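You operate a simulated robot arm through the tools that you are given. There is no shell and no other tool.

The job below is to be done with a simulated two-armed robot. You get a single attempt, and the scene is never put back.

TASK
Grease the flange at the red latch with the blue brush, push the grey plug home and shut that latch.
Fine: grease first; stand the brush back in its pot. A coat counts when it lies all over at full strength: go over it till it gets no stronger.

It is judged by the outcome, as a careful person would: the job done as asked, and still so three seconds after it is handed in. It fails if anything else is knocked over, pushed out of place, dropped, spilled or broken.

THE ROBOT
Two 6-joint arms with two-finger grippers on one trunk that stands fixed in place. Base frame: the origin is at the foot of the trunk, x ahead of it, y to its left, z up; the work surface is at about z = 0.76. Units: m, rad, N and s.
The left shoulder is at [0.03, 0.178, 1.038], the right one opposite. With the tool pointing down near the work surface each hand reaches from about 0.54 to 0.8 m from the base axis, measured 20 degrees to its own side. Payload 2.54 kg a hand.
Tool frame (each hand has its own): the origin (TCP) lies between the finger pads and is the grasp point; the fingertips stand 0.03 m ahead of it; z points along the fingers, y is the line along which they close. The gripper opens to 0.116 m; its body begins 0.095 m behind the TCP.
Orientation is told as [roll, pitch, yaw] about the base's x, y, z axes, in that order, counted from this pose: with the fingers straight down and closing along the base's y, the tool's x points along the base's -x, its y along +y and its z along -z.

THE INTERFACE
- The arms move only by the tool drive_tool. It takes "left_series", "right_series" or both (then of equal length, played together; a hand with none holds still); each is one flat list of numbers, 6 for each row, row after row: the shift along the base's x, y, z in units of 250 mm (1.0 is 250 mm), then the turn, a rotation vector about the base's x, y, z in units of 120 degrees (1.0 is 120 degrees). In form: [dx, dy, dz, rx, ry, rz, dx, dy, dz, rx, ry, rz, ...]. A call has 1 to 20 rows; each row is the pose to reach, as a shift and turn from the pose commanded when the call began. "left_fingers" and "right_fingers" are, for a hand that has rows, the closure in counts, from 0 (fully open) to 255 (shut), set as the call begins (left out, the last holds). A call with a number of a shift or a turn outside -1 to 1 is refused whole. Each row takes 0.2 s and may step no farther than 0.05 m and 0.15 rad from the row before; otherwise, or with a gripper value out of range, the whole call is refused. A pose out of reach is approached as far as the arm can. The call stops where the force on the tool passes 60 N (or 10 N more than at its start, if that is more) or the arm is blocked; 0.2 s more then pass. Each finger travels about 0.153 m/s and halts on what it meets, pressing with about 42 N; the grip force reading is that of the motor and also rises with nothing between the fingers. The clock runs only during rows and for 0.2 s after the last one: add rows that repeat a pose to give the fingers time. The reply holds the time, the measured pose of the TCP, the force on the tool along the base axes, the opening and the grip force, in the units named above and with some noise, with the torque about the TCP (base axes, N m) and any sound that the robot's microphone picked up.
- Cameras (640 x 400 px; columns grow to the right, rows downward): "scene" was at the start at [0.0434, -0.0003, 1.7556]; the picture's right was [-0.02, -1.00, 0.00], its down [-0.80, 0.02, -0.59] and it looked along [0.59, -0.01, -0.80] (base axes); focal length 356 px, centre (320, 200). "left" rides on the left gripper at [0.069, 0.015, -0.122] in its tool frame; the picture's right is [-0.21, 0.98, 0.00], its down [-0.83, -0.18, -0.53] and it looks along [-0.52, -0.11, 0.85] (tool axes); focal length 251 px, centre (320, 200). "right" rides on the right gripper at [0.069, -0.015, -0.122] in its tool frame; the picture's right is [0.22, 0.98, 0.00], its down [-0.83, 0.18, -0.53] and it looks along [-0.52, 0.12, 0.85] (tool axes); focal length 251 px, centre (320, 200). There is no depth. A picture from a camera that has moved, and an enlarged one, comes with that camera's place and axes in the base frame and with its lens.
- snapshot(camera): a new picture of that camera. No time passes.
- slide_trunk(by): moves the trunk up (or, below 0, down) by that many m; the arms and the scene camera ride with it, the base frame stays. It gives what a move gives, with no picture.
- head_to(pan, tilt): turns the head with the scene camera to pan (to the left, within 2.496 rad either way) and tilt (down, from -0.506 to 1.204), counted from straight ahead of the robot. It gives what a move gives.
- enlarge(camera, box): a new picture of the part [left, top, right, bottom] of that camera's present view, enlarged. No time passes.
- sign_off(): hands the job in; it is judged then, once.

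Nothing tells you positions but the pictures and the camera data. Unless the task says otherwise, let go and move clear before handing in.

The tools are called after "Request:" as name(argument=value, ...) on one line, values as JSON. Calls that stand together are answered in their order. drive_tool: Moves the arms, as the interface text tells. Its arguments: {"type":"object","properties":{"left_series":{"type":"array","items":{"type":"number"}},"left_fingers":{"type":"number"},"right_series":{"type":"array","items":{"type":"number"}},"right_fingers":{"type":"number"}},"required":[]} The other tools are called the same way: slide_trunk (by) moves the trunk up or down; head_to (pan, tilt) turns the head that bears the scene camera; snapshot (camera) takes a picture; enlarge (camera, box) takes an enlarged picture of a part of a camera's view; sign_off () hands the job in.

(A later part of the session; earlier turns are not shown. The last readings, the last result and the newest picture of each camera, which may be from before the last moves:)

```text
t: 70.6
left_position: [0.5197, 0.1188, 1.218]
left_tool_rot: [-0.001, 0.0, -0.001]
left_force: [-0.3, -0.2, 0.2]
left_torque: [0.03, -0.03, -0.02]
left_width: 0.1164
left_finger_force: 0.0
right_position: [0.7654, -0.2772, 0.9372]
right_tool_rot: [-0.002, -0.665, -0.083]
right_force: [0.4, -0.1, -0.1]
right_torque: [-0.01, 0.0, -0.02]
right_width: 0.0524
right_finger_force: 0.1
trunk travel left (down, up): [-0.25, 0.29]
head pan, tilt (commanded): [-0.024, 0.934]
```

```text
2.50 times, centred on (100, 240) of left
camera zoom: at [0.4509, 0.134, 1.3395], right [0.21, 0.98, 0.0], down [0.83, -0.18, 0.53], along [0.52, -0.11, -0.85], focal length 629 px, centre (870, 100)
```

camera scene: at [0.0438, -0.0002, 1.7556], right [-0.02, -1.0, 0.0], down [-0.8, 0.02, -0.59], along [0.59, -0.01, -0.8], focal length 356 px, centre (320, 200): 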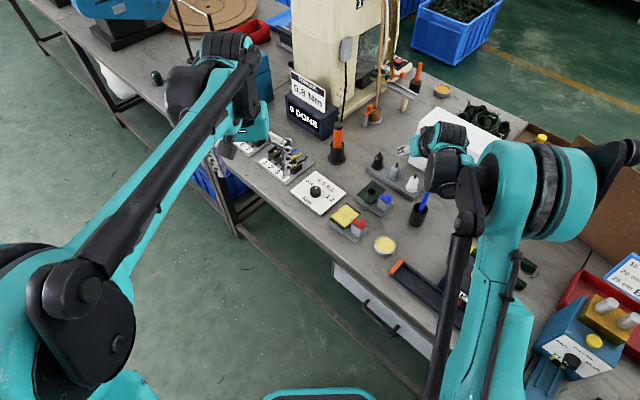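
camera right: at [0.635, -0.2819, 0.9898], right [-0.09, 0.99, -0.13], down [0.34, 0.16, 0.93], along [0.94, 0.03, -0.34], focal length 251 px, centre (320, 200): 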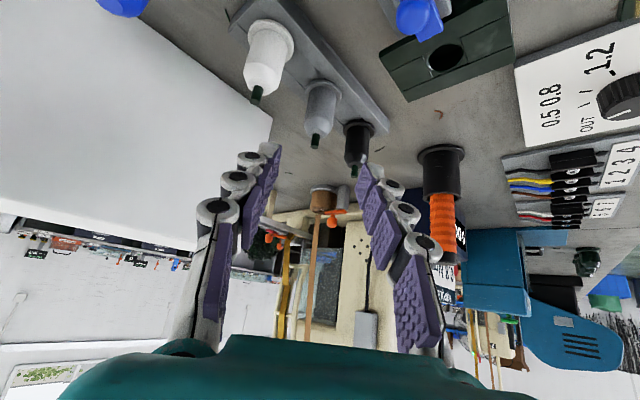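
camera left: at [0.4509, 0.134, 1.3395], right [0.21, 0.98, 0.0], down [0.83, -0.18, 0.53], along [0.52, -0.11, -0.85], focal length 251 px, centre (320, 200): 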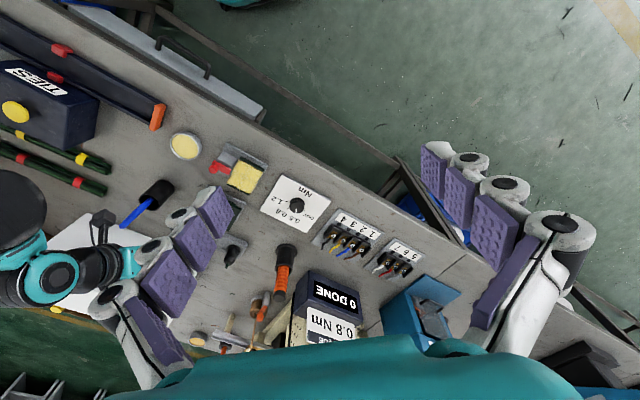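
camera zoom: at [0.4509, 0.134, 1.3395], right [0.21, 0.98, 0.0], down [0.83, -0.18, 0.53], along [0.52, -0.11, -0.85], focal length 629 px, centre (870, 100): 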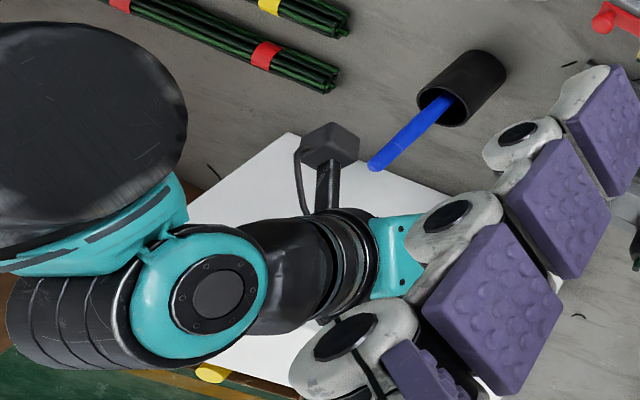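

The wrist parts would pass close to the brush top at 38°. A flatter tilt keeps them higher, so I'll test whether the arm still reaches with only 28°, at a standoff above the plug.

Request:
drive_tool(right_series=[0.05, -0.004, 0, 0.0036, 0.0415, 0, 0.1, -0.009, -0.04, 0.0073, 0.083, 0, 0.166, -0.0144, -0.0844, 0.0073, 0.083, 0, 0.166, -0.0144, -0.0844, 0.0073, 0.083, 0], right_fingers=140)

Request:
snapshot(camera="right")

Request:
enlarge(camera="left", box=[0, 160, 200, 320])

Request:
enlarge(camera="scene", box=[360, 100, 520, 240])

```text
t: 71.6
left_position: [0.5196, 0.1188, 1.218]
left_tool_rot: [0.0, 0.0, -0.001]
left_force: [-0.1, 0.3, 0.4]
left_torque: [0.02, -0.02, 0.01]
left_width: 0.116
left_finger_force: 0.0
right_position: [0.8066, -0.2818, 0.9163]
right_tool_rot: [-0.001, -0.489, -0.083]
right_force: [0.0, 0.3, 0.5]
right_torque: [0.01, 0.0, 0.02]
right_width: 0.0522
right_finger_force: 0.1
trunk travel left (down, up): [-0.25, 0.29]
head pan, tilt (commanded): [-0.024, 0.934]
```

```text
taken
camera right: at [0.6872, -0.2872, 0.9903], right [-0.11, 0.99, -0.1], down [0.49, 0.14, 0.86], along [0.86, 0.04, -0.5], focal length 251 px, centre (320, 200)
```

right: 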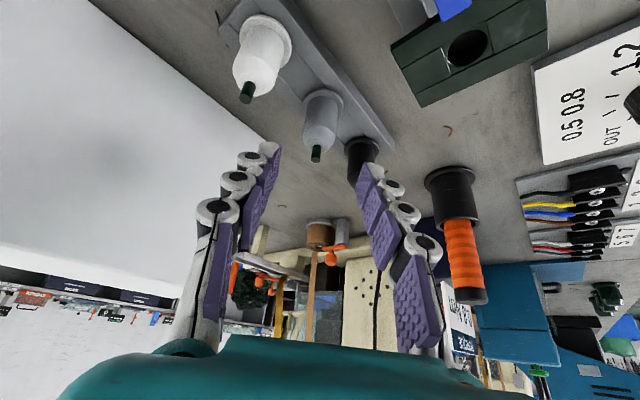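

```text
2.50 times, centred on (100, 240) of left
camera zoom: at [0.4512, 0.1341, 1.3394], right [0.21, 0.98, 0.0], down [0.83, -0.18, 0.53], along [0.52, -0.11, -0.85], focal length 629 px, centre (870, 100)
```

zoom: 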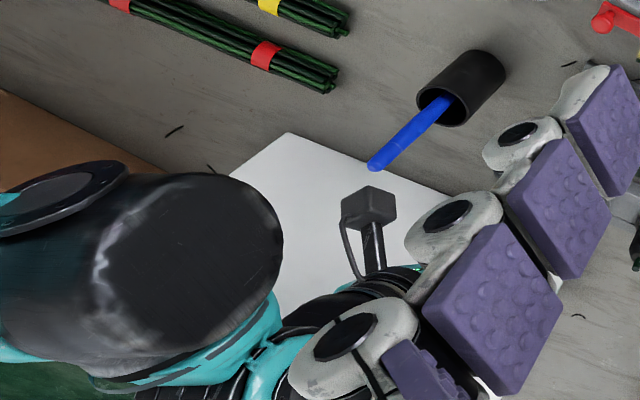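

```text
2.86 times, centred on (440, 170) of scene
camera zoom: at [0.0429, -0.0002, 1.7556], right [-0.02, -1.0, 0.0], down [-0.8, 0.02, -0.59], along [0.59, -0.01, -0.8], focal length 1017 px, centre (-23, 286)
```

zoom: 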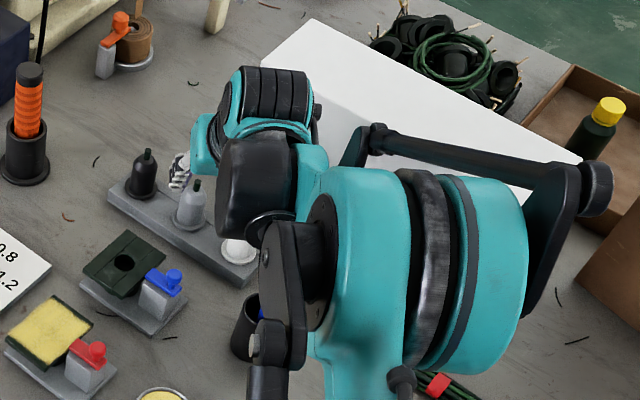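

The arm reaches comfortably at 28°, and the wrist parts will now stay above the brush. I'll zoom to align on the plug.

Request:
enlarge(camera="right", box=[260, 70, 380, 190])

Request:
enlarge(camera="scene", box=[375, 130, 435, 190])

```text
3.33 times, centred on (320, 130) of right
camera zoom: at [0.6872, -0.2872, 0.9903], right [-0.11, 0.99, -0.1], down [0.49, 0.14, 0.86], along [0.86, 0.04, -0.5], focal length 838 px, centre (320, 433)
```

zoom: 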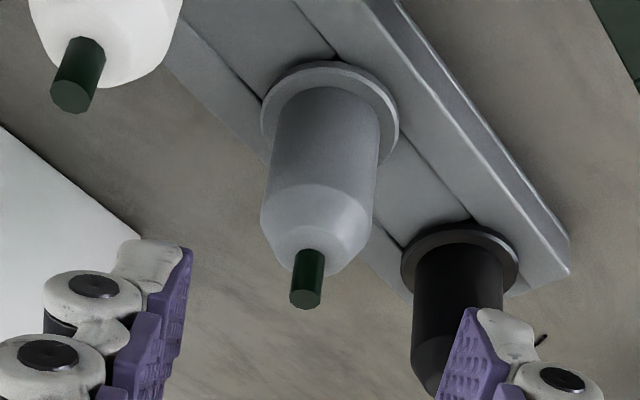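

```text
6.67 times, centred on (405, 160) of scene
camera zoom: at [0.0429, -0.0002, 1.7556], right [-0.02, -1.0, 0.0], down [-0.8, 0.02, -0.59], along [0.59, -0.01, -0.8], focal length 2373 px, centre (-247, 467)
```

zoom: 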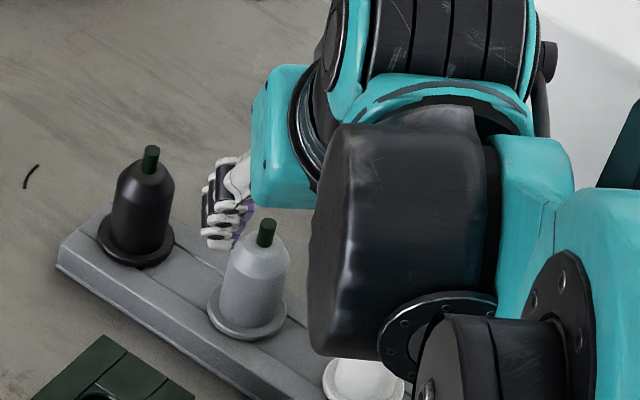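

The plug axis comes out at (0.857, -0.286), in line with the tool. I'll advance along the approach line to the grasp pose with the fingers half open.

Request:
drive_tool(right_series=[0.0557, -0.0052, -0.1117, 0, 0, 0, 0.1021, -0.0095, -0.2048, 0, 0, 0, 0.1485, -0.0138, -0.298, 0, 0, 0, 0.1856, -0.0172, -0.3724, 0, 0, 0, 0.1856, -0.0172, -0.3724, 0, 0, 0], right_fingers=140)

Request:
snapshot(camera="right")

Request:
enlarge(camera="scene", box=[365, 120, 465, 220])

Request:
enlarge(camera="left", box=[0, 160, 200, 320])

```text
t: 72.8
left_position: [0.5204, 0.118, 1.2185]
left_tool_rot: [0.0, 0.0, 0.001]
left_force: [-0.1, 0.3, -0.3]
left_torque: [-0.01, 0.01, -0.04]
left_width: 0.1157
left_finger_force: 0.0
right_position: [0.8499, -0.2843, 0.8274]
right_tool_rot: [-0.001, -0.49, -0.085]
right_force: [-0.4, -0.9, -0.5]
right_torque: [0.04, 0.0, 0.0]
right_width: 0.0522
right_finger_force: 0.1
right hand out of reach, approached as far as the arm can: row 4, 5
trunk travel left (down, up): [-0.25, 0.29]
head pan, tilt (commanded): [-0.024, 0.934]
```

```text
taken
camera right: at [0.7301, -0.2905, 0.9004], right [-0.11, 0.99, -0.1], down [0.49, 0.14, 0.86], along [0.86, 0.04, -0.5], focal length 251 px, centre (320, 200)
```

right: 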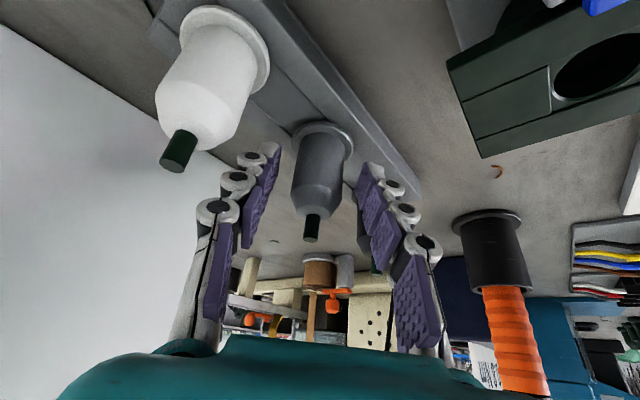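

```text
4.00 times, centred on (415, 170) of scene
camera zoom: at [0.0434, -0.0002, 1.7556], right [-0.02, -1.0, 0.0], down [-0.8, 0.02, -0.59], along [0.59, -0.01, -0.8], focal length 1424 px, centre (-60, 320)
```

zoom: 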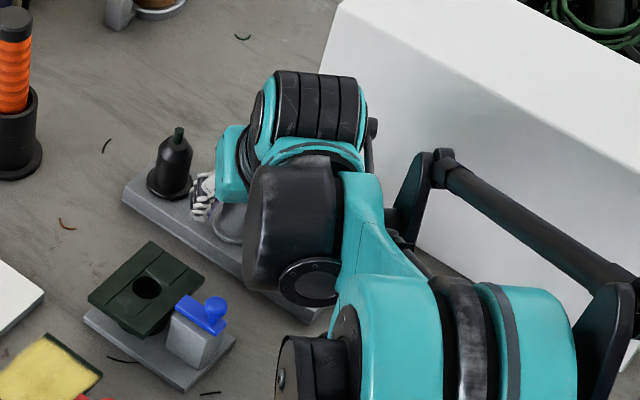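

```text
2.50 times, centred on (100, 240) of left
camera zoom: at [0.4516, 0.134, 1.3392], right [0.21, 0.98, 0.0], down [0.83, -0.18, 0.53], along [0.52, -0.11, -0.85], focal length 629 px, centre (870, 100)
```

zoom: 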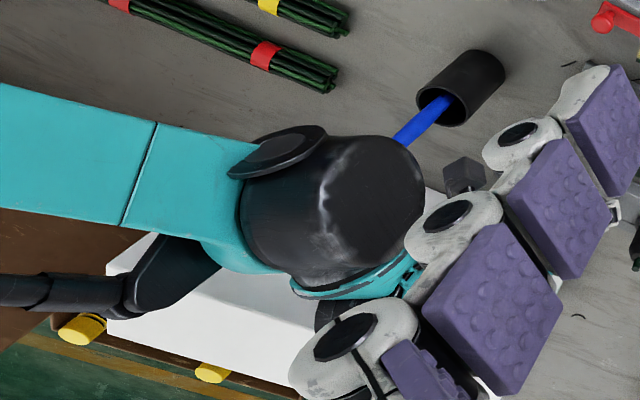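

The arm stopped about 5 mm short of the commanded height, at the edge of its reach, but the plug body is centred between the pads and the grip height works. I'll close on it.

Request:
drive_tool(right_series=[0, 0, 0.012, 0, 0, 0, 0, 0, 0.012, 0, 0, 0, 0, 0, 0.012, 0, 0, 0, 0, 0, 0.012, 0, 0, 0], right_fingers=255)

Request:
snapshot(camera="right")

Request:
enlarge(camera="scene", box=[375, 140, 435, 200])

```text
t: 73.8
left_position: [0.5205, 0.1192, 1.217]
left_tool_rot: [-0.001, 0.0, -0.001]
left_force: [0.7, -0.4, 0.2]
left_torque: [-0.01, 0.0, 0.03]
left_width: 0.1162
left_finger_force: 0.0
right_position: [0.8497, -0.2851, 0.8293]
right_tool_rot: [-0.001, -0.491, -0.084]
right_force: [-0.3, -0.5, 0.1]
right_torque: [-0.01, -0.02, -0.01]
right_width: 0.0288
right_finger_force: 41.8
trunk travel left (down, up): [-0.25, 0.29]
head pan, tilt (commanded): [-0.024, 0.934]
```

```text
taken
camera right: at [0.7304, -0.2908, 0.9035], right [-0.11, 0.99, -0.1], down [0.49, 0.14, 0.86], along [0.86, 0.04, -0.5], focal length 251 px, centre (320, 200)
```

right: 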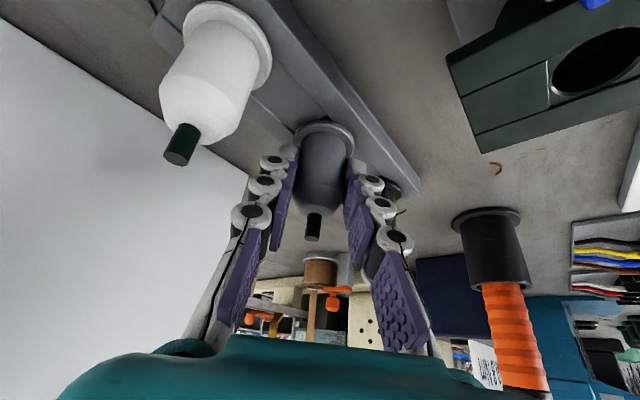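

```text
6.67 times, centred on (405, 170) of scene
camera zoom: at [0.0438, -0.0003, 1.7555], right [-0.02, -1.0, 0.0], down [-0.8, 0.02, -0.59], along [0.59, -0.01, -0.8], focal length 2373 px, centre (-247, 400)
```

zoom: 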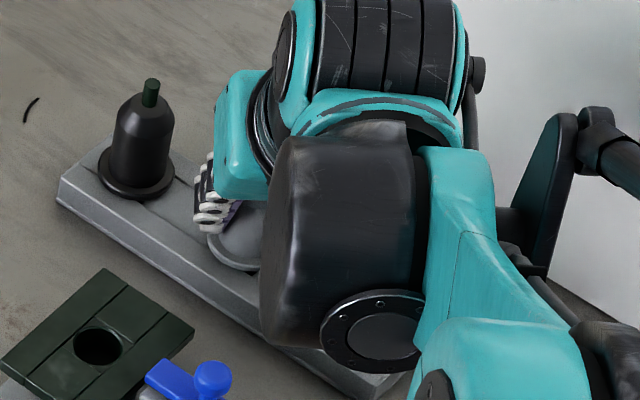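

The plug is gripped (28.8 mm, 42 N). I'll lift it straight out first and then draw back as it rises.

Request:
drive_tool(right_series=[-0.008, 0, 0.03, 0, 0, 0, -0.008, 0, 0.07, 0, 0, 0, -0.008, 0, 0.12, 0, 0, 0, -0.02, 0, 0.22, 0, 0, 0, -0.08, 0, 0.34, 0, 0, 0, -0.18, 0.02, 0.42, 0, 0, 0, -0.18, 0.02, 0.42, 0, 0, 0], right_fingers=255)

Request:
snapshot(camera="right")

Request:
enlarge(camera="scene", box=[350, 110, 470, 250])

Request:
enlarge(camera="left", box=[60, 150, 260, 310])

```text
t: 75.4
left_position: [0.5205, 0.1178, 1.2172]
left_tool_rot: [0.0, 0.0, -0.001]
left_force: [-0.1, -0.5, -1.0]
left_torque: [0.01, 0.04, 0.04]
left_width: 0.1158
left_finger_force: 0.0
right_position: [0.8045, -0.2804, 0.9331]
right_tool_rot: [-0.002, -0.49, -0.085]
right_force: [-0.1, 0.1, -1.2]
right_torque: [-0.04, 0.03, -0.01]
right_width: 0.0289
right_finger_force: 42.4
trunk travel left (down, up): [-0.25, 0.29]
head pan, tilt (commanded): [-0.024, 0.934]
```

```text
taken
camera right: at [0.6858, -0.2864, 1.0081], right [-0.11, 0.99, -0.1], down [0.49, 0.14, 0.86], along [0.86, 0.04, -0.5], focal length 251 px, centre (320, 200)
```

right: 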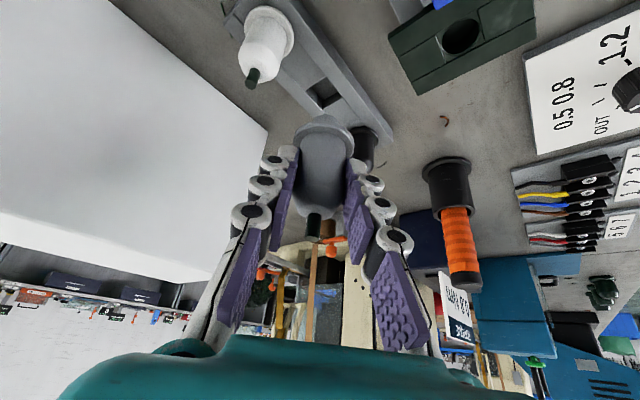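

```text
2.86 times, centred on (410, 180) of scene
camera zoom: at [0.0449, -0.0007, 1.7555], right [-0.02, -1.0, 0.0], down [-0.8, 0.02, -0.59], along [0.59, -0.01, -0.8], focal length 1017 px, centre (63, 257)
```

zoom: 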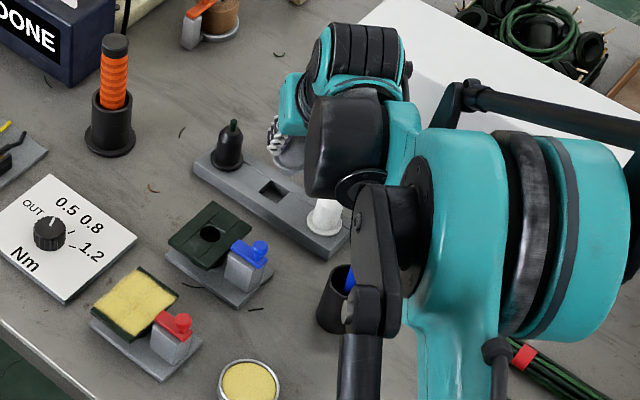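

```text
2.50 times, centred on (160, 230) of left
camera zoom: at [0.4528, 0.1337, 1.3388], right [0.21, 0.98, 0.0], down [0.83, -0.18, 0.53], along [0.52, -0.11, -0.85], focal length 629 px, centre (720, 125)
```

zoom: 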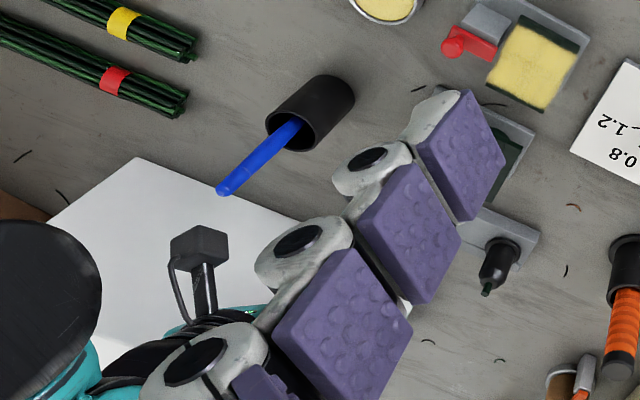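

The plug is out cleanly and hangs upright. I'll carry it above the red flange at safe height, and shift the left hand 8 cm aside for clearance while keeping its camera view.

Request:
drive_tool(right_series=[-0.091, 0.121, 0, 0, 0, 0, -0.182, 0.241, 0, 0, 0, 0, -0.273, 0.362, 0, 0, 0, 0, -0.363, 0.483, 0, 0, 0, 0, -0.454, 0.603, 0, 0, 0, 0, -0.545, 0.724, 0, 0, 0, 0, -0.545, 0.724, 0, 0, 0, 0], right_fingers=255, left_series=[0, 0.08, 0, 0, 0, 0, 0, 0.16, 0, 0, 0, 0, 0, 0.24, 0, 0, 0, 0, 0, 0.32, 0, 0, 0, 0, 0, 0.32, 0, 0, 0, 0, 0, 0.32, 0, 0, 0, 0, 0, 0.32, 0, 0, 0, 0])

Request:
snapshot(camera="right")

Request:
snapshot(camera="left")

Request:
enlarge(camera="scene", box=[300, 150, 420, 270])

```text
t: 77.0
left_position: [0.5207, 0.197, 1.2165]
left_tool_rot: [0.001, 0.001, 0.0]
left_force: [0.3, -0.2, -0.4]
left_torque: [0.06, -0.03, 0.01]
left_width: 0.116
left_finger_force: 0.0
right_position: [0.6683, -0.0977, 0.9339]
right_tool_rot: [0.0, -0.489, -0.085]
right_force: [0.8, -0.1, -0.6]
right_torque: [0.0, 0.01, 0.04]
right_width: 0.0292
right_finger_force: 42.1
trunk travel left (down, up): [-0.25, 0.29]
head pan, tilt (commanded): [-0.024, 0.934]
```

```text
taken
camera right: at [0.5511, -0.1052, 1.0087], right [-0.11, 0.99, -0.1], down [0.49, 0.14, 0.86], along [0.86, 0.04, -0.5], focal length 251 px, centre (320, 200)
```

right: 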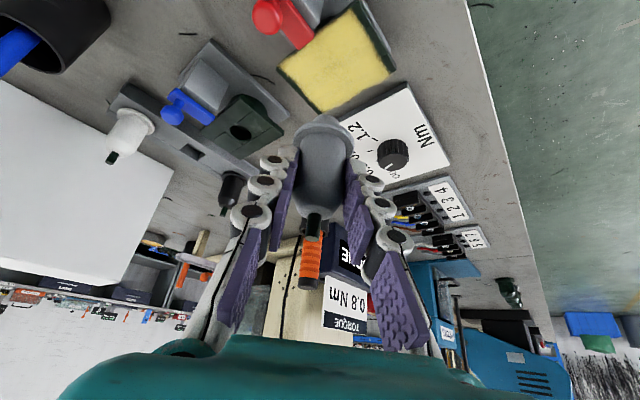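

```text
taken
camera left: at [0.4524, 0.2124, 1.3391], right [0.21, 0.98, 0.0], down [0.83, -0.18, 0.53], along [0.52, -0.11, -0.85], focal length 251 px, centre (320, 200)
```

left: 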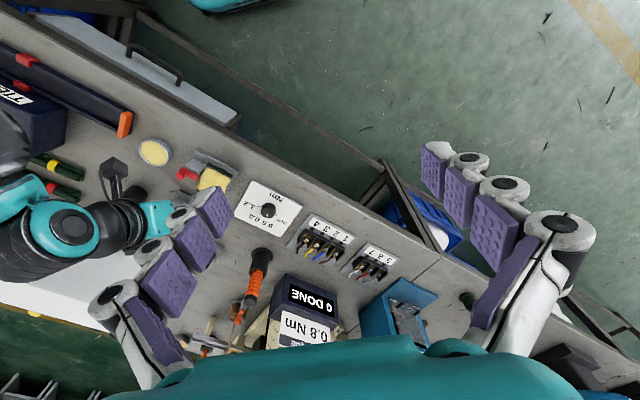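

```text
3.33 times, centred on (360, 210) of scene
camera zoom: at [0.0443, -0.0014, 1.7555], right [-0.02, -1.0, 0.0], down [-0.8, 0.02, -0.59], along [0.59, -0.01, -0.8], focal length 1187 px, centre (187, 167)
```

zoom: 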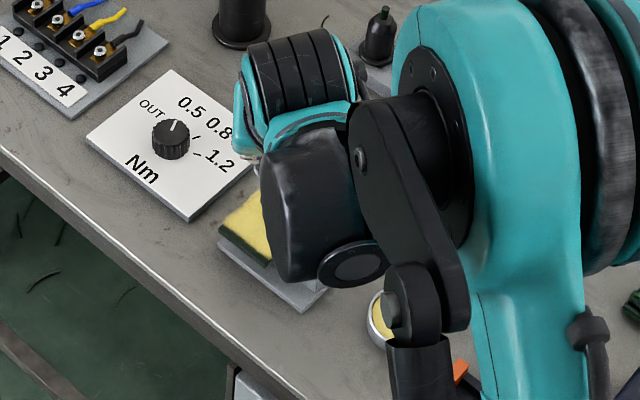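

The plug is over the flange area, but my side views are partly blocked. I'll enlarge the right hand's own view, which looks at the plug's collar and the flange below.

Request:
enlarge(camera="right", box=[250, 0, 410, 160])

Request:
enlarge(camera="left", box=[80, 110, 280, 270])

```text
2.50 times, centred on (330, 80) of right
camera zoom: at [0.5511, -0.1052, 1.0087], right [-0.11, 0.99, -0.1], down [0.49, 0.14, 0.86], along [0.86, 0.04, -0.5], focal length 629 px, centre (295, 500)
```

zoom: 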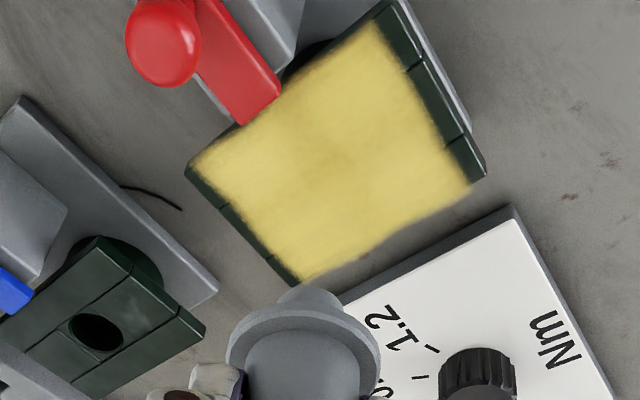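

```text
2.50 times, centred on (180, 190) of left
camera zoom: at [0.4524, 0.2124, 1.3391], right [0.21, 0.98, 0.0], down [0.83, -0.18, 0.53], along [0.52, -0.11, -0.85], focal length 629 px, centre (670, 225)
```

zoom: 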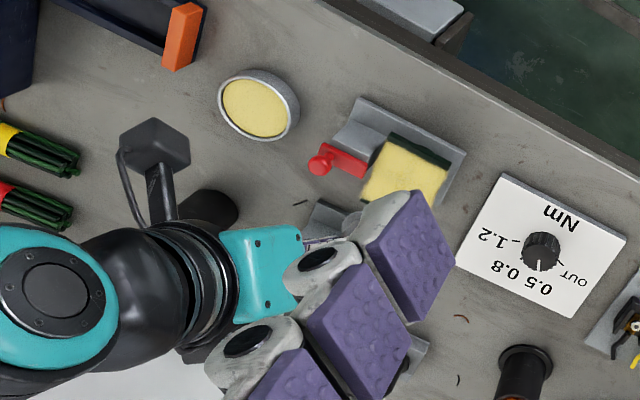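

The shank under the collar looks about 18–20 mm against a 24 mm hole, so I want a better side view for the fore-aft alignment. I'll swing the left hand round so its camera looks across at the plug and flange from the left, well clear of the right arm.

Request:
drive_tool(left_series=[0.0445, -0.0443, -0.0216, 0, 0, -0.0625, 0.089, -0.0885, -0.0433, 0, 0, -0.125, 0.1335, -0.1328, -0.0649, 0, 0, -0.1875, 0.178, -0.177, -0.0865, 0, 0, -0.25, 0.2225, -0.2213, -0.1081, 0, 0, -0.3125, 0.267, -0.2655, -0.1298, 0, 0, -0.375, 0.3115, -0.3098, -0.1514, 0, 0, -0.4375, 0.356, -0.354, -0.173, 0, 0, -0.5, 0.356, -0.354, -0.173, 0, 0, -0.5])

Request:
snapshot(camera="left")

Request:
enlarge(camera="left", box=[260, 140, 380, 260])

Request:
snapshot(camera="scene")

```text
t: 79.0
left_position: [0.6086, 0.1102, 1.1745]
left_tool_rot: [0.0, 0.0, -1.046]
left_force: [-0.4, -0.2, 0.1]
left_torque: [0.0, 0.01, 0.03]
left_width: 0.1158
left_finger_force: 0.0
right_position: [0.6692, -0.0988, 0.9344]
right_tool_rot: [-0.002, -0.489, -0.083]
right_force: [-0.2, 0.0, -0.5]
right_torque: [0.02, 0.02, 0.0]
right_width: 0.0291
right_finger_force: 42.3
trunk travel left (down, up): [-0.25, 0.29]
head pan, tilt (commanded): [-0.024, 0.934]
```

```text
taken
camera left: at [0.5877, 0.1777, 1.2968], right [0.95, 0.3, 0.0], down [0.26, -0.81, 0.53], along [0.16, -0.51, -0.85], focal length 251 px, centre (320, 200)
```

left: 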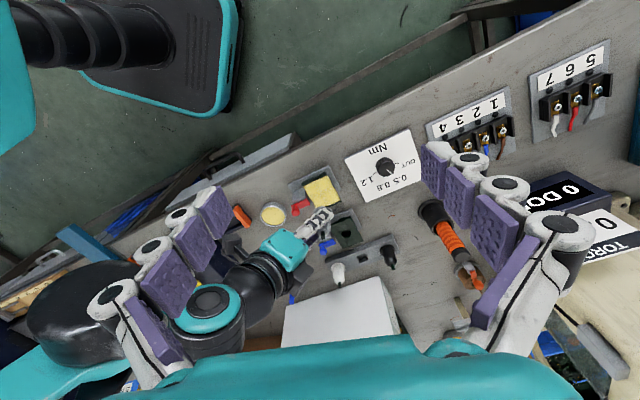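

```text
3.33 times, centred on (320, 200) of left
camera zoom: at [0.5877, 0.1777, 1.2968], right [0.95, 0.3, 0.0], down [0.26, -0.81, 0.53], along [0.16, -0.51, -0.85], focal length 838 px, centre (320, 200)
```

zoom: 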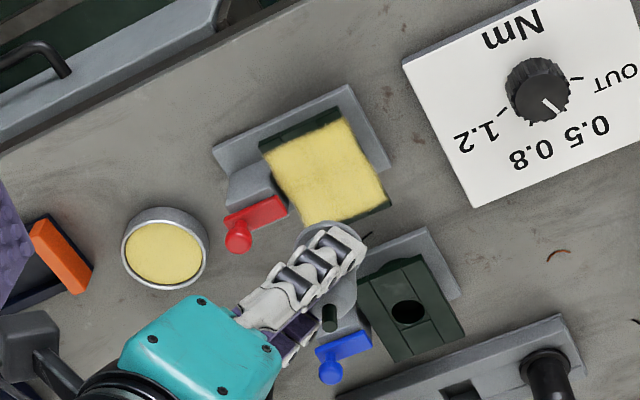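

```text
taken
camera scene: at [0.0431, 0.0001, 1.7556], right [-0.02, -1.0, 0.0], down [-0.8, 0.02, -0.59], along [0.59, -0.01, -0.8], focal length 356 px, centre (320, 200)
```

scene: 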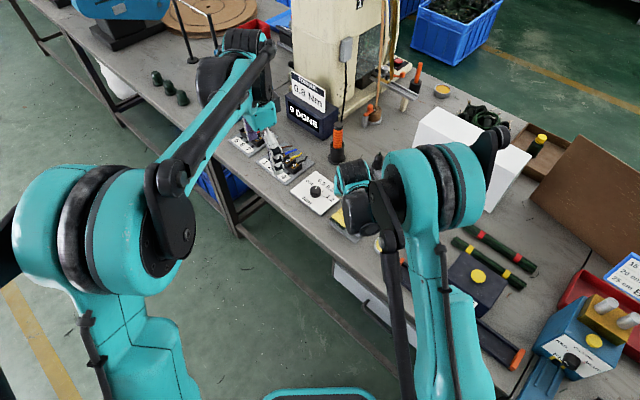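

This view is excellent: it shows the flange, the plug's collar and the pin together. I'll zoom in to measure.

Request:
enlarge(camera="left", box=[290, 165, 350, 240])

Request:
enlarge(camera="right", box=[270, 90, 380, 240])

```text
5.33 times, centred on (320, 202) of left
camera zoom: at [0.5877, 0.1777, 1.2968], right [0.95, 0.3, 0.0], down [0.26, -0.81, 0.53], along [0.16, -0.51, -0.85], focal length 1341 px, centre (320, 187)
```

zoom: 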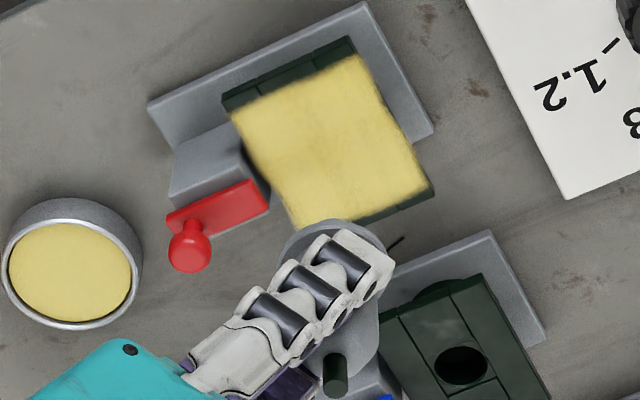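

```text
2.67 times, centred on (325, 165) of right
camera zoom: at [0.5506, -0.1046, 1.0092], right [-0.11, 0.99, -0.1], down [0.49, 0.14, 0.86], along [0.86, 0.04, -0.5], focal length 670 px, centre (307, 293)
```

zoom: 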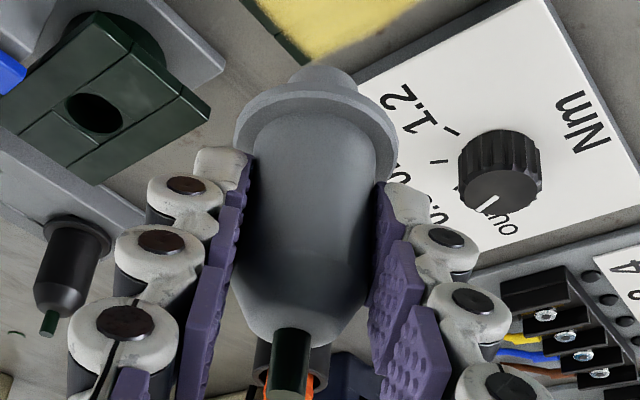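

Both views agree: the plug hangs vertical at about (0.681, -0.100) and the flange centre is about 1–2 mm off. I'll correct that and lower to just above the flange.

Request:
drive_tool(right_series=[-0.004, 0.006, -0.06, 0, 0, 0, -0.004, 0.006, -0.13, 0, 0, 0, -0.004, 0.006, -0.19, 0, 0, 0, -0.004, 0.006, -0.232, 0, 0, 0, -0.004, 0.006, -0.232, 0, 0, 0], right_fingers=255)

Request:
enlarge(camera="left", box=[290, 150, 350, 225])

Request:
enlarge(camera="right", box=[250, 30, 410, 160])

```text
t: 80.2
left_position: [0.6082, 0.1099, 1.1756]
left_tool_rot: [0.0, 0.003, -1.048]
left_force: [0.3, -0.1, 0.6]
left_torque: [-0.02, 0.04, 0.01]
left_width: 0.1157
left_finger_force: 0.1
right_position: [0.667, -0.0961, 0.8747]
right_tool_rot: [-0.003, -0.49, -0.083]
right_force: [-0.2, 0.7, -0.2]
right_torque: [0.01, 0.01, -0.01]
right_width: 0.0286
right_finger_force: 42.4
trunk travel left (down, up): [-0.25, 0.29]
head pan, tilt (commanded): [-0.024, 0.934]
```

```text
5.33 times, centred on (320, 188) of left
camera zoom: at [0.5878, 0.1775, 1.2968], right [0.95, 0.3, 0.0], down [0.26, -0.81, 0.53], along [0.16, -0.51, -0.85], focal length 1341 px, centre (320, 267)
```

zoom: 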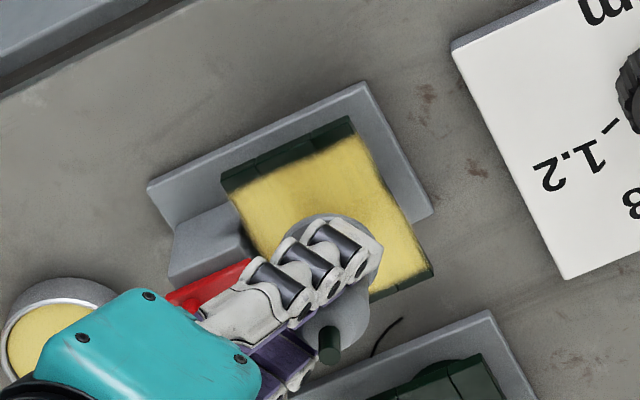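

```text
3.08 times, centred on (330, 95) of right
camera zoom: at [0.5488, -0.103, 0.9493], right [-0.11, 0.99, -0.1], down [0.49, 0.14, 0.86], along [0.86, 0.04, -0.5], focal length 774 px, centre (289, 523)
```

zoom: 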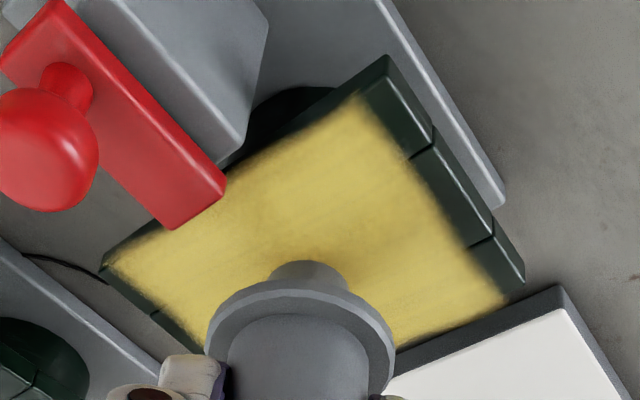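

The plug is lined up with the flange centre to about 1–2 mm. I'll nudge it 1.5 mm forward and lower slowly, watching for contact.

Request:
drive_tool(right_series=[0.006, 0, -0.012, 0, 0, 0, 0.006, 0, -0.024, 0, 0, 0, 0.006, 0, -0.036, 0, 0, 0, 0.006, 0, -0.048, 0, 0, 0, 0.006, 0, -0.048, 0, 0, 0], right_fingers=255)

Request:
enlarge(camera="left", box=[290, 150, 350, 225])

Request:
enlarge(camera="right", box=[250, 30, 410, 160])

```text
t: 81.4
left_position: [0.6081, 0.1097, 1.1751]
left_tool_rot: [-0.001, 0.002, -1.046]
left_force: [-0.1, 0.4, -0.5]
left_torque: [0.02, 0.01, 0.0]
left_width: 0.1158
left_finger_force: 0.1
right_position: [0.6686, -0.0966, 0.8636]
right_tool_rot: [-0.002, -0.49, -0.085]
right_force: [-0.1, -0.1, -0.9]
right_torque: [0.0, 0.02, 0.01]
right_width: 0.0288
right_finger_force: 41.8
trunk travel left (down, up): [-0.25, 0.29]
head pan, tilt (commanded): [-0.024, 0.934]
```

```text
5.33 times, centred on (320, 188) of left
camera zoom: at [0.5879, 0.1775, 1.2967], right [0.95, 0.3, 0.0], down [0.26, -0.81, 0.53], along [0.16, -0.51, -0.85], focal length 1341 px, centre (320, 267)
```

zoom: 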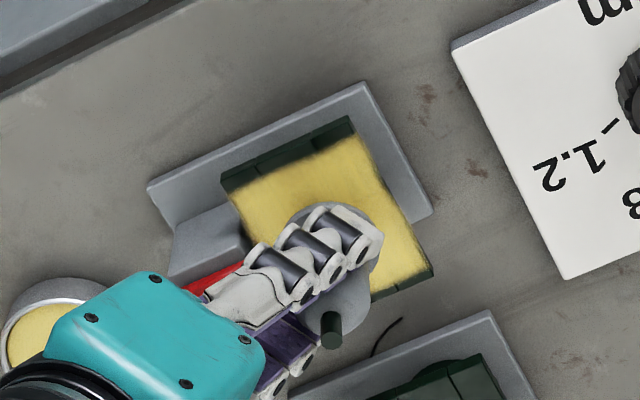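

```text
3.08 times, centred on (330, 95) of right
camera zoom: at [0.5499, -0.1037, 0.9381], right [-0.11, 0.99, -0.1], down [0.49, 0.14, 0.86], along [0.86, 0.04, -0.5], focal length 774 px, centre (289, 523)
```

zoom: 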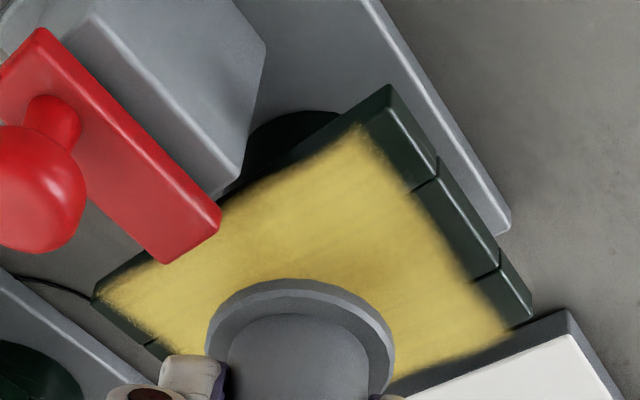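

There's no contact force, and both views still show the plug centred. I'll lower further into the hole in small steps.

Request:
drive_tool(right_series=[0, 0, -0.008, 0, 0, 0, 0, 0, -0.016, 0, 0, 0, 0, 0, -0.024, 0, 0, 0, 0, 0, -0.024, 0, 0, 0], right_fingers=255)

Request:
enlarge(camera="right", box=[250, 30, 410, 160])

Request:
enlarge(camera="left", box=[290, 150, 350, 225])

```text
t: 82.4
left_position: [0.6083, 0.1103, 1.1747]
left_tool_rot: [0.001, -0.001, -1.046]
left_force: [-0.5, -0.1, -0.3]
left_torque: [-0.02, 0.05, 0.01]
left_width: 0.1158
left_finger_force: 0.1
right_position: [0.6689, -0.0968, 0.8581]
right_tool_rot: [-0.004, -0.489, -0.084]
right_force: [0.0, 0.4, -0.2]
right_torque: [0.01, 0.03, 0.02]
right_width: 0.0288
right_finger_force: 41.9
trunk travel left (down, up): [-0.25, 0.29]
head pan, tilt (commanded): [-0.024, 0.934]
```

```text
3.08 times, centred on (330, 95) of right
camera zoom: at [0.5498, -0.1035, 0.9324], right [-0.11, 0.99, -0.1], down [0.49, 0.14, 0.86], along [0.86, 0.04, -0.5], focal length 774 px, centre (289, 523)
```

zoom: 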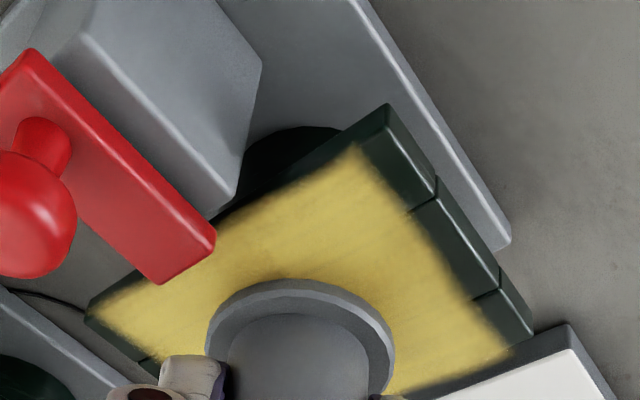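

```text
5.33 times, centred on (320, 188) of left
camera zoom: at [0.5879, 0.1775, 1.2967], right [0.95, 0.3, 0.0], down [0.26, -0.81, 0.53], along [0.16, -0.51, -0.85], focal length 1341 px, centre (320, 267)
```

zoom: 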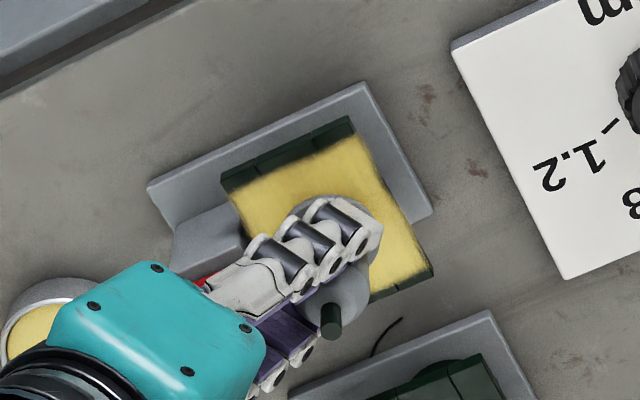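

Still free, so the shank is entering the hole. I'll continue down.

Request:
drive_tool(right_series=[0, 0, -0.008, 0, 0, 0, 0, 0, -0.016, 0, 0, 0, 0, 0, -0.016, 0, 0, 0], right_fingers=255)

Request:
enlarge(camera="right", box=[250, 30, 410, 160])

```text
t: 83.2
left_position: [0.6088, 0.1112, 1.1753]
left_tool_rot: [0.0, -0.001, -1.049]
left_force: [0.1, -0.8, 0.8]
left_torque: [0.0, 0.0, -0.01]
left_width: 0.1158
left_finger_force: 0.1
right_position: [0.6679, -0.0959, 0.8531]
right_tool_rot: [-0.001, -0.489, -0.085]
right_force: [-0.1, 1.1, -1.0]
right_torque: [0.02, -0.04, -0.03]
right_width: 0.0291
right_finger_force: 41.7
trunk travel left (down, up): [-0.25, 0.29]
head pan, tilt (commanded): [-0.024, 0.934]
```

```text
3.08 times, centred on (330, 95) of right
camera zoom: at [0.5496, -0.103, 0.9281], right [-0.11, 0.99, -0.1], down [0.49, 0.14, 0.86], along [0.86, 0.04, -0.5], focal length 774 px, centre (289, 523)
```

zoom: 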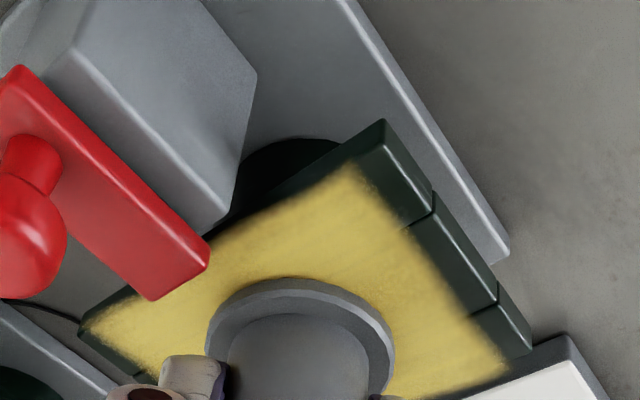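

Request:
drive_tool(right_series=[0, 0, -0.006, 0, 0, 0, 0, 0, -0.012, 0, 0, 0, 0, 0, -0.012, 0, 0, 0], right_fingers=255)

Request:
enlarge(camera="right", box=[250, 30, 410, 160])

Request:
enlarge(camera="left", box=[290, 150, 350, 225])

```text
t: 84.0
left_position: [0.6062, 0.1096, 1.1765]
left_tool_rot: [-0.001, -0.002, -1.047]
left_force: [0.9, -0.6, -0.7]
left_torque: [-0.03, 0.03, -0.03]
left_width: 0.1159
left_finger_force: 0.2
right_position: [0.6689, -0.0966, 0.8524]
right_tool_rot: [-0.001, -0.494, -0.083]
right_force: [7.0, -2.3, 28.0]
right_torque: [0.01, -0.39, -0.03]
right_width: 0.0285
right_finger_force: 41.9
trunk travel left (down, up): [-0.25, 0.29]
head pan, tilt (commanded): [-0.024, 0.934]
```

```text
3.08 times, centred on (330, 95) of right
camera zoom: at [0.5489, -0.103, 0.9265], right [-0.11, 0.99, -0.1], down [0.49, 0.14, 0.86], along [0.87, 0.04, -0.5], focal length 774 px, centre (289, 523)
```

zoom: 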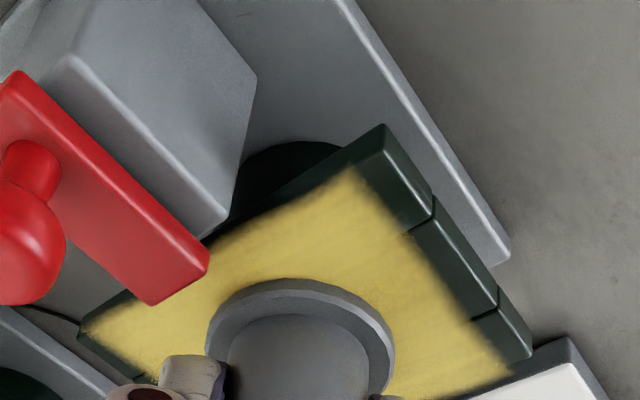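

```text
5.33 times, centred on (320, 188) of left
camera zoom: at [0.5862, 0.1776, 1.2979], right [0.95, 0.3, 0.0], down [0.26, -0.81, 0.53], along [0.16, -0.51, -0.85], focal length 1341 px, centre (320, 267)
```

zoom: 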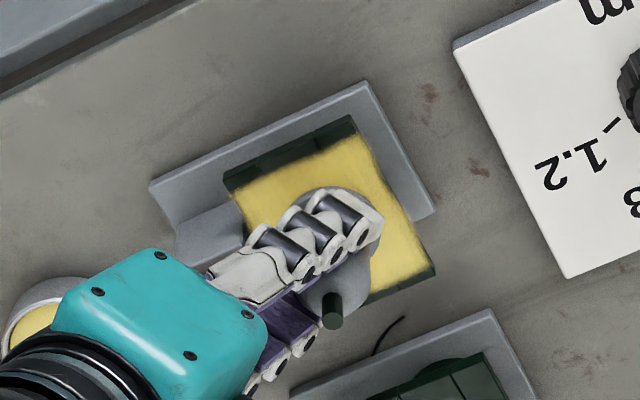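

Contact at 28 N. The pin top is at z ≈ 0.872, which puts the collar right at the flange face. I'll press a little harder to make sure it goes fully home, and listen for a click.

Request:
drive_tool(right_series=[0, 0, -0.004, 0, 0, 0, 0, 0, -0.006, 0, 0, 0, 0, 0, -0.006, 0, 0, 0], right_fingers=255)

Request:
enlarge(camera="right", box=[270, 70, 380, 240])

Request:
enlarge(camera="left", box=[290, 150, 350, 225])

```text
t: 84.8
left_position: [0.6066, 0.11, 1.1764]
left_tool_rot: [0.002, -0.003, -1.046]
left_force: [-0.6, -0.2, -0.9]
left_torque: [0.01, -0.01, -0.02]
left_width: 0.116
left_finger_force: 0.1
right_position: [0.6675, -0.0973, 0.8529]
right_tool_rot: [0.0, -0.494, -0.084]
right_force: [11.3, -2.4, 37.2]
right_torque: [-0.07, -0.63, -0.02]
right_width: 0.0288
right_finger_force: 42.0
trunk travel left (down, up): [-0.25, 0.29]
head pan, tilt (commanded): [-0.024, 0.934]
```

```text
2.35 times, centred on (325, 155) of right
camera zoom: at [0.5483, -0.103, 0.9257], right [-0.11, 0.99, -0.1], down [0.49, 0.14, 0.86], along [0.87, 0.04, -0.5], focal length 592 px, centre (308, 306)
```

zoom: 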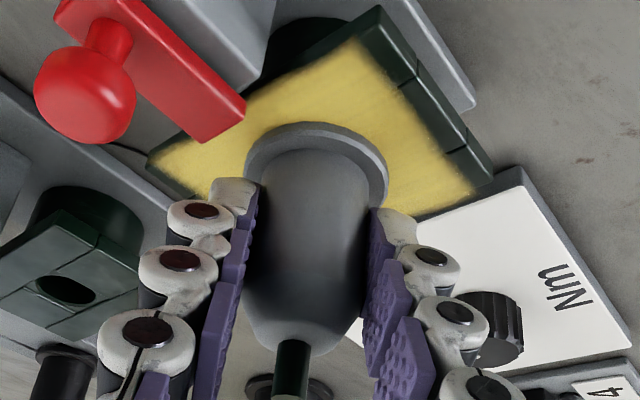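

```text
5.33 times, centred on (320, 188) of left
camera zoom: at [0.5856, 0.1777, 1.298], right [0.95, 0.3, 0.0], down [0.26, -0.81, 0.53], along [0.16, -0.51, -0.84], focal length 1341 px, centre (320, 267)
```

zoom: 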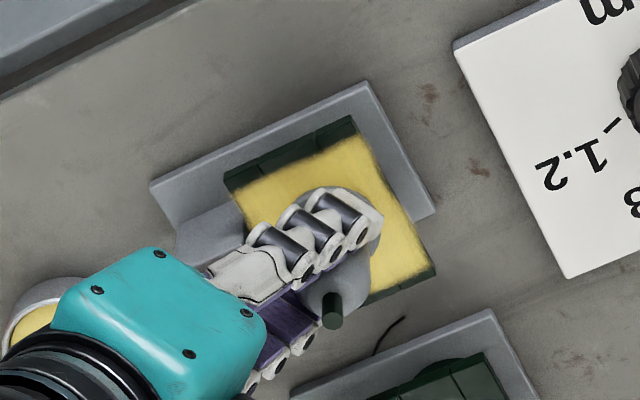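

The force rose to 37 N with no further travel, so it seems bottomed. I'll look closely for any gap under the collar.

Request:
enlarge(camera="right", box=[290, 100, 350, 150])

Request:
enlarge(camera="left", box=[305, 170, 345, 215])

Request:
enlarge(camera="scene", box=[310, 160, 400, 260])

```text
8.00 times, centred on (320, 125) of right
camera zoom: at [0.5483, -0.103, 0.9257], right [-0.11, 0.99, -0.1], down [0.49, 0.14, 0.86], along [0.87, 0.04, -0.5], focal length 2012 px, centre (320, 800)
```

zoom: 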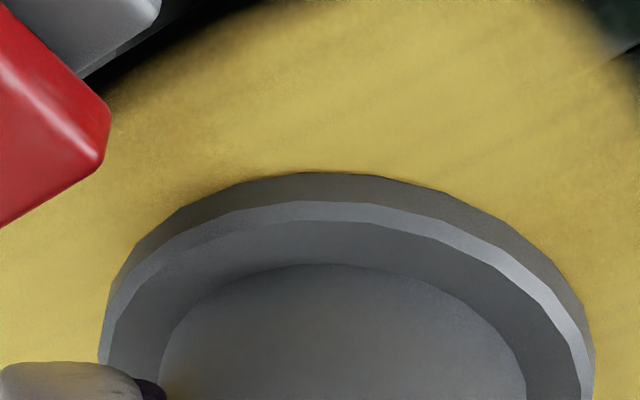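

```text
8.89 times, centred on (325, 192) of left
camera zoom: at [0.5856, 0.1777, 1.298], right [0.95, 0.3, 0.0], down [0.26, -0.81, 0.53], along [0.16, -0.51, -0.84], focal length 2235 px, centre (276, 267)
```

zoom: 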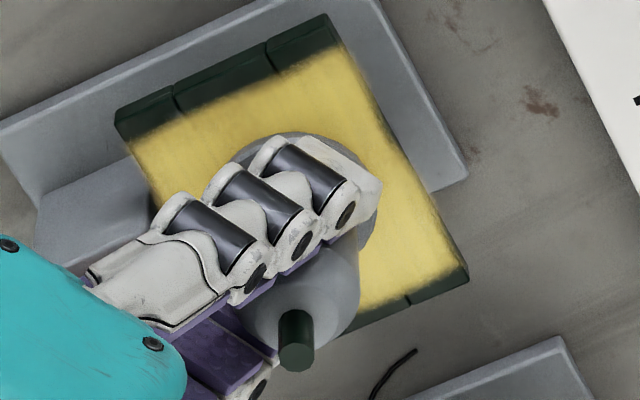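

```text
4.00 times, centred on (355, 210) of scene
camera zoom: at [0.0404, 0.0001, 1.7558], right [-0.02, -1.0, 0.0], down [-0.8, 0.02, -0.6], along [0.6, -0.01, -0.8], focal length 1424 px, centre (180, 160)
```

zoom: 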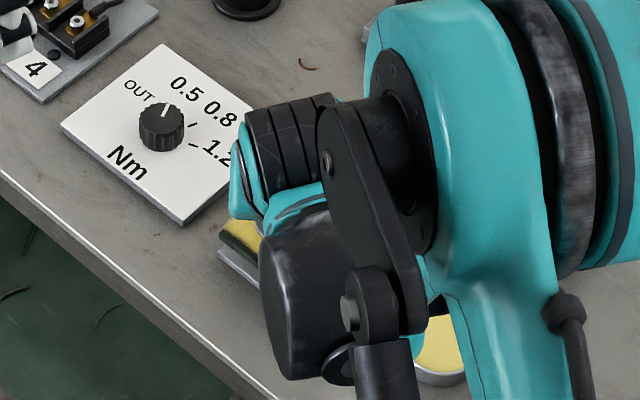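

The collar sits flat on the greased face with no gap. I'll relieve the pressure and open the fingers.

Request:
drive_tool(right_series=[0, 0, 0.014, 0, 0, 0, 0, 0, 0.014, 0, 0, 0], right_fingers=255)

Request:
drive_tool(right_series=[0, 0, 0, 0, 0, 0, 0, 0, 0, 0, 0, 0, 0, 0, 0, 0, 0, 0], right_fingers=130)

Request:
snapshot(camera="right")

Request:
enlarge(camera="left", box=[290, 150, 350, 225])

```text
t: 85.4
left_position: [0.6088, 0.1103, 1.1758]
left_tool_rot: [0.0, 0.001, -1.047]
left_force: [0.1, 0.9, 0.0]
left_torque: [-0.02, 0.04, 0.0]
left_width: 0.1158
left_finger_force: 0.0
right_position: [0.6677, -0.0972, 0.8525]
right_tool_rot: [-0.002, -0.486, -0.085]
right_force: [0.6, 0.5, -0.7]
right_torque: [0.04, 0.02, 0.03]
right_width: 0.029
right_finger_force: 42.0
trunk travel left (down, up): [-0.25, 0.29]
head pan, tilt (commanded): [-0.024, 0.934]
```

```text
t: 86.2
left_position: [0.6083, 0.1098, 1.1752]
left_tool_rot: [0.001, 0.0, -1.047]
left_force: [0.8, -0.5, 0.3]
left_torque: [0.0, 0.0, -0.01]
left_width: 0.1161
left_finger_force: 0.0
right_position: [0.6676, -0.0966, 0.8535]
right_tool_rot: [-0.001, -0.49, -0.083]
right_force: [-0.1, 0.2, 0.0]
right_torque: [0.01, 0.0, -0.01]
right_width: 0.057
right_finger_force: 0.1
trunk travel left (down, up): [-0.25, 0.29]
head pan, tilt (commanded): [-0.024, 0.934]
```

```text
taken
camera right: at [0.5495, -0.1033, 0.9278], right [-0.11, 0.99, -0.1], down [0.49, 0.14, 0.86], along [0.86, 0.04, -0.5], focal length 251 px, centre (320, 200)
```

right: 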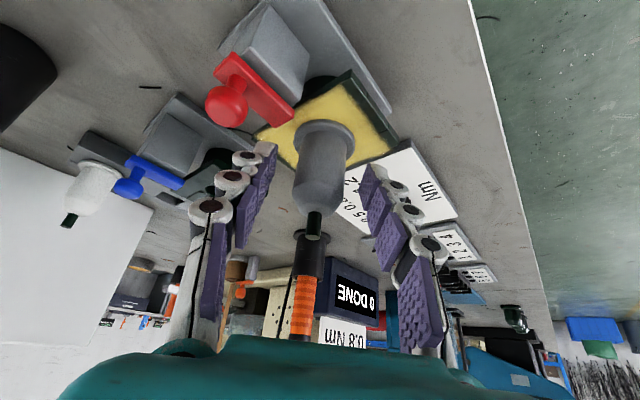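

```text
5.33 times, centred on (320, 188) of left
camera zoom: at [0.5878, 0.1775, 1.2968], right [0.95, 0.3, 0.0], down [0.26, -0.81, 0.53], along [0.16, -0.51, -0.85], focal length 1341 px, centre (320, 267)
```

zoom: 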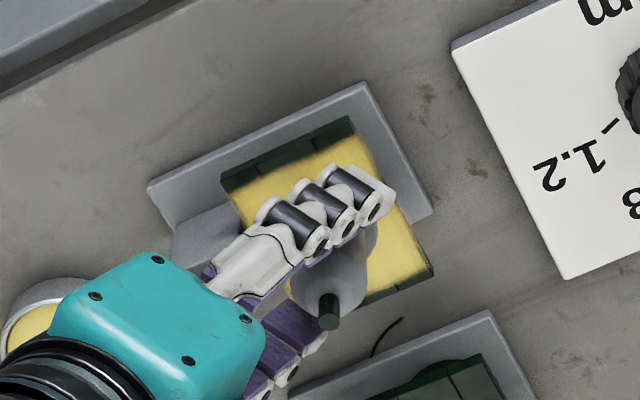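

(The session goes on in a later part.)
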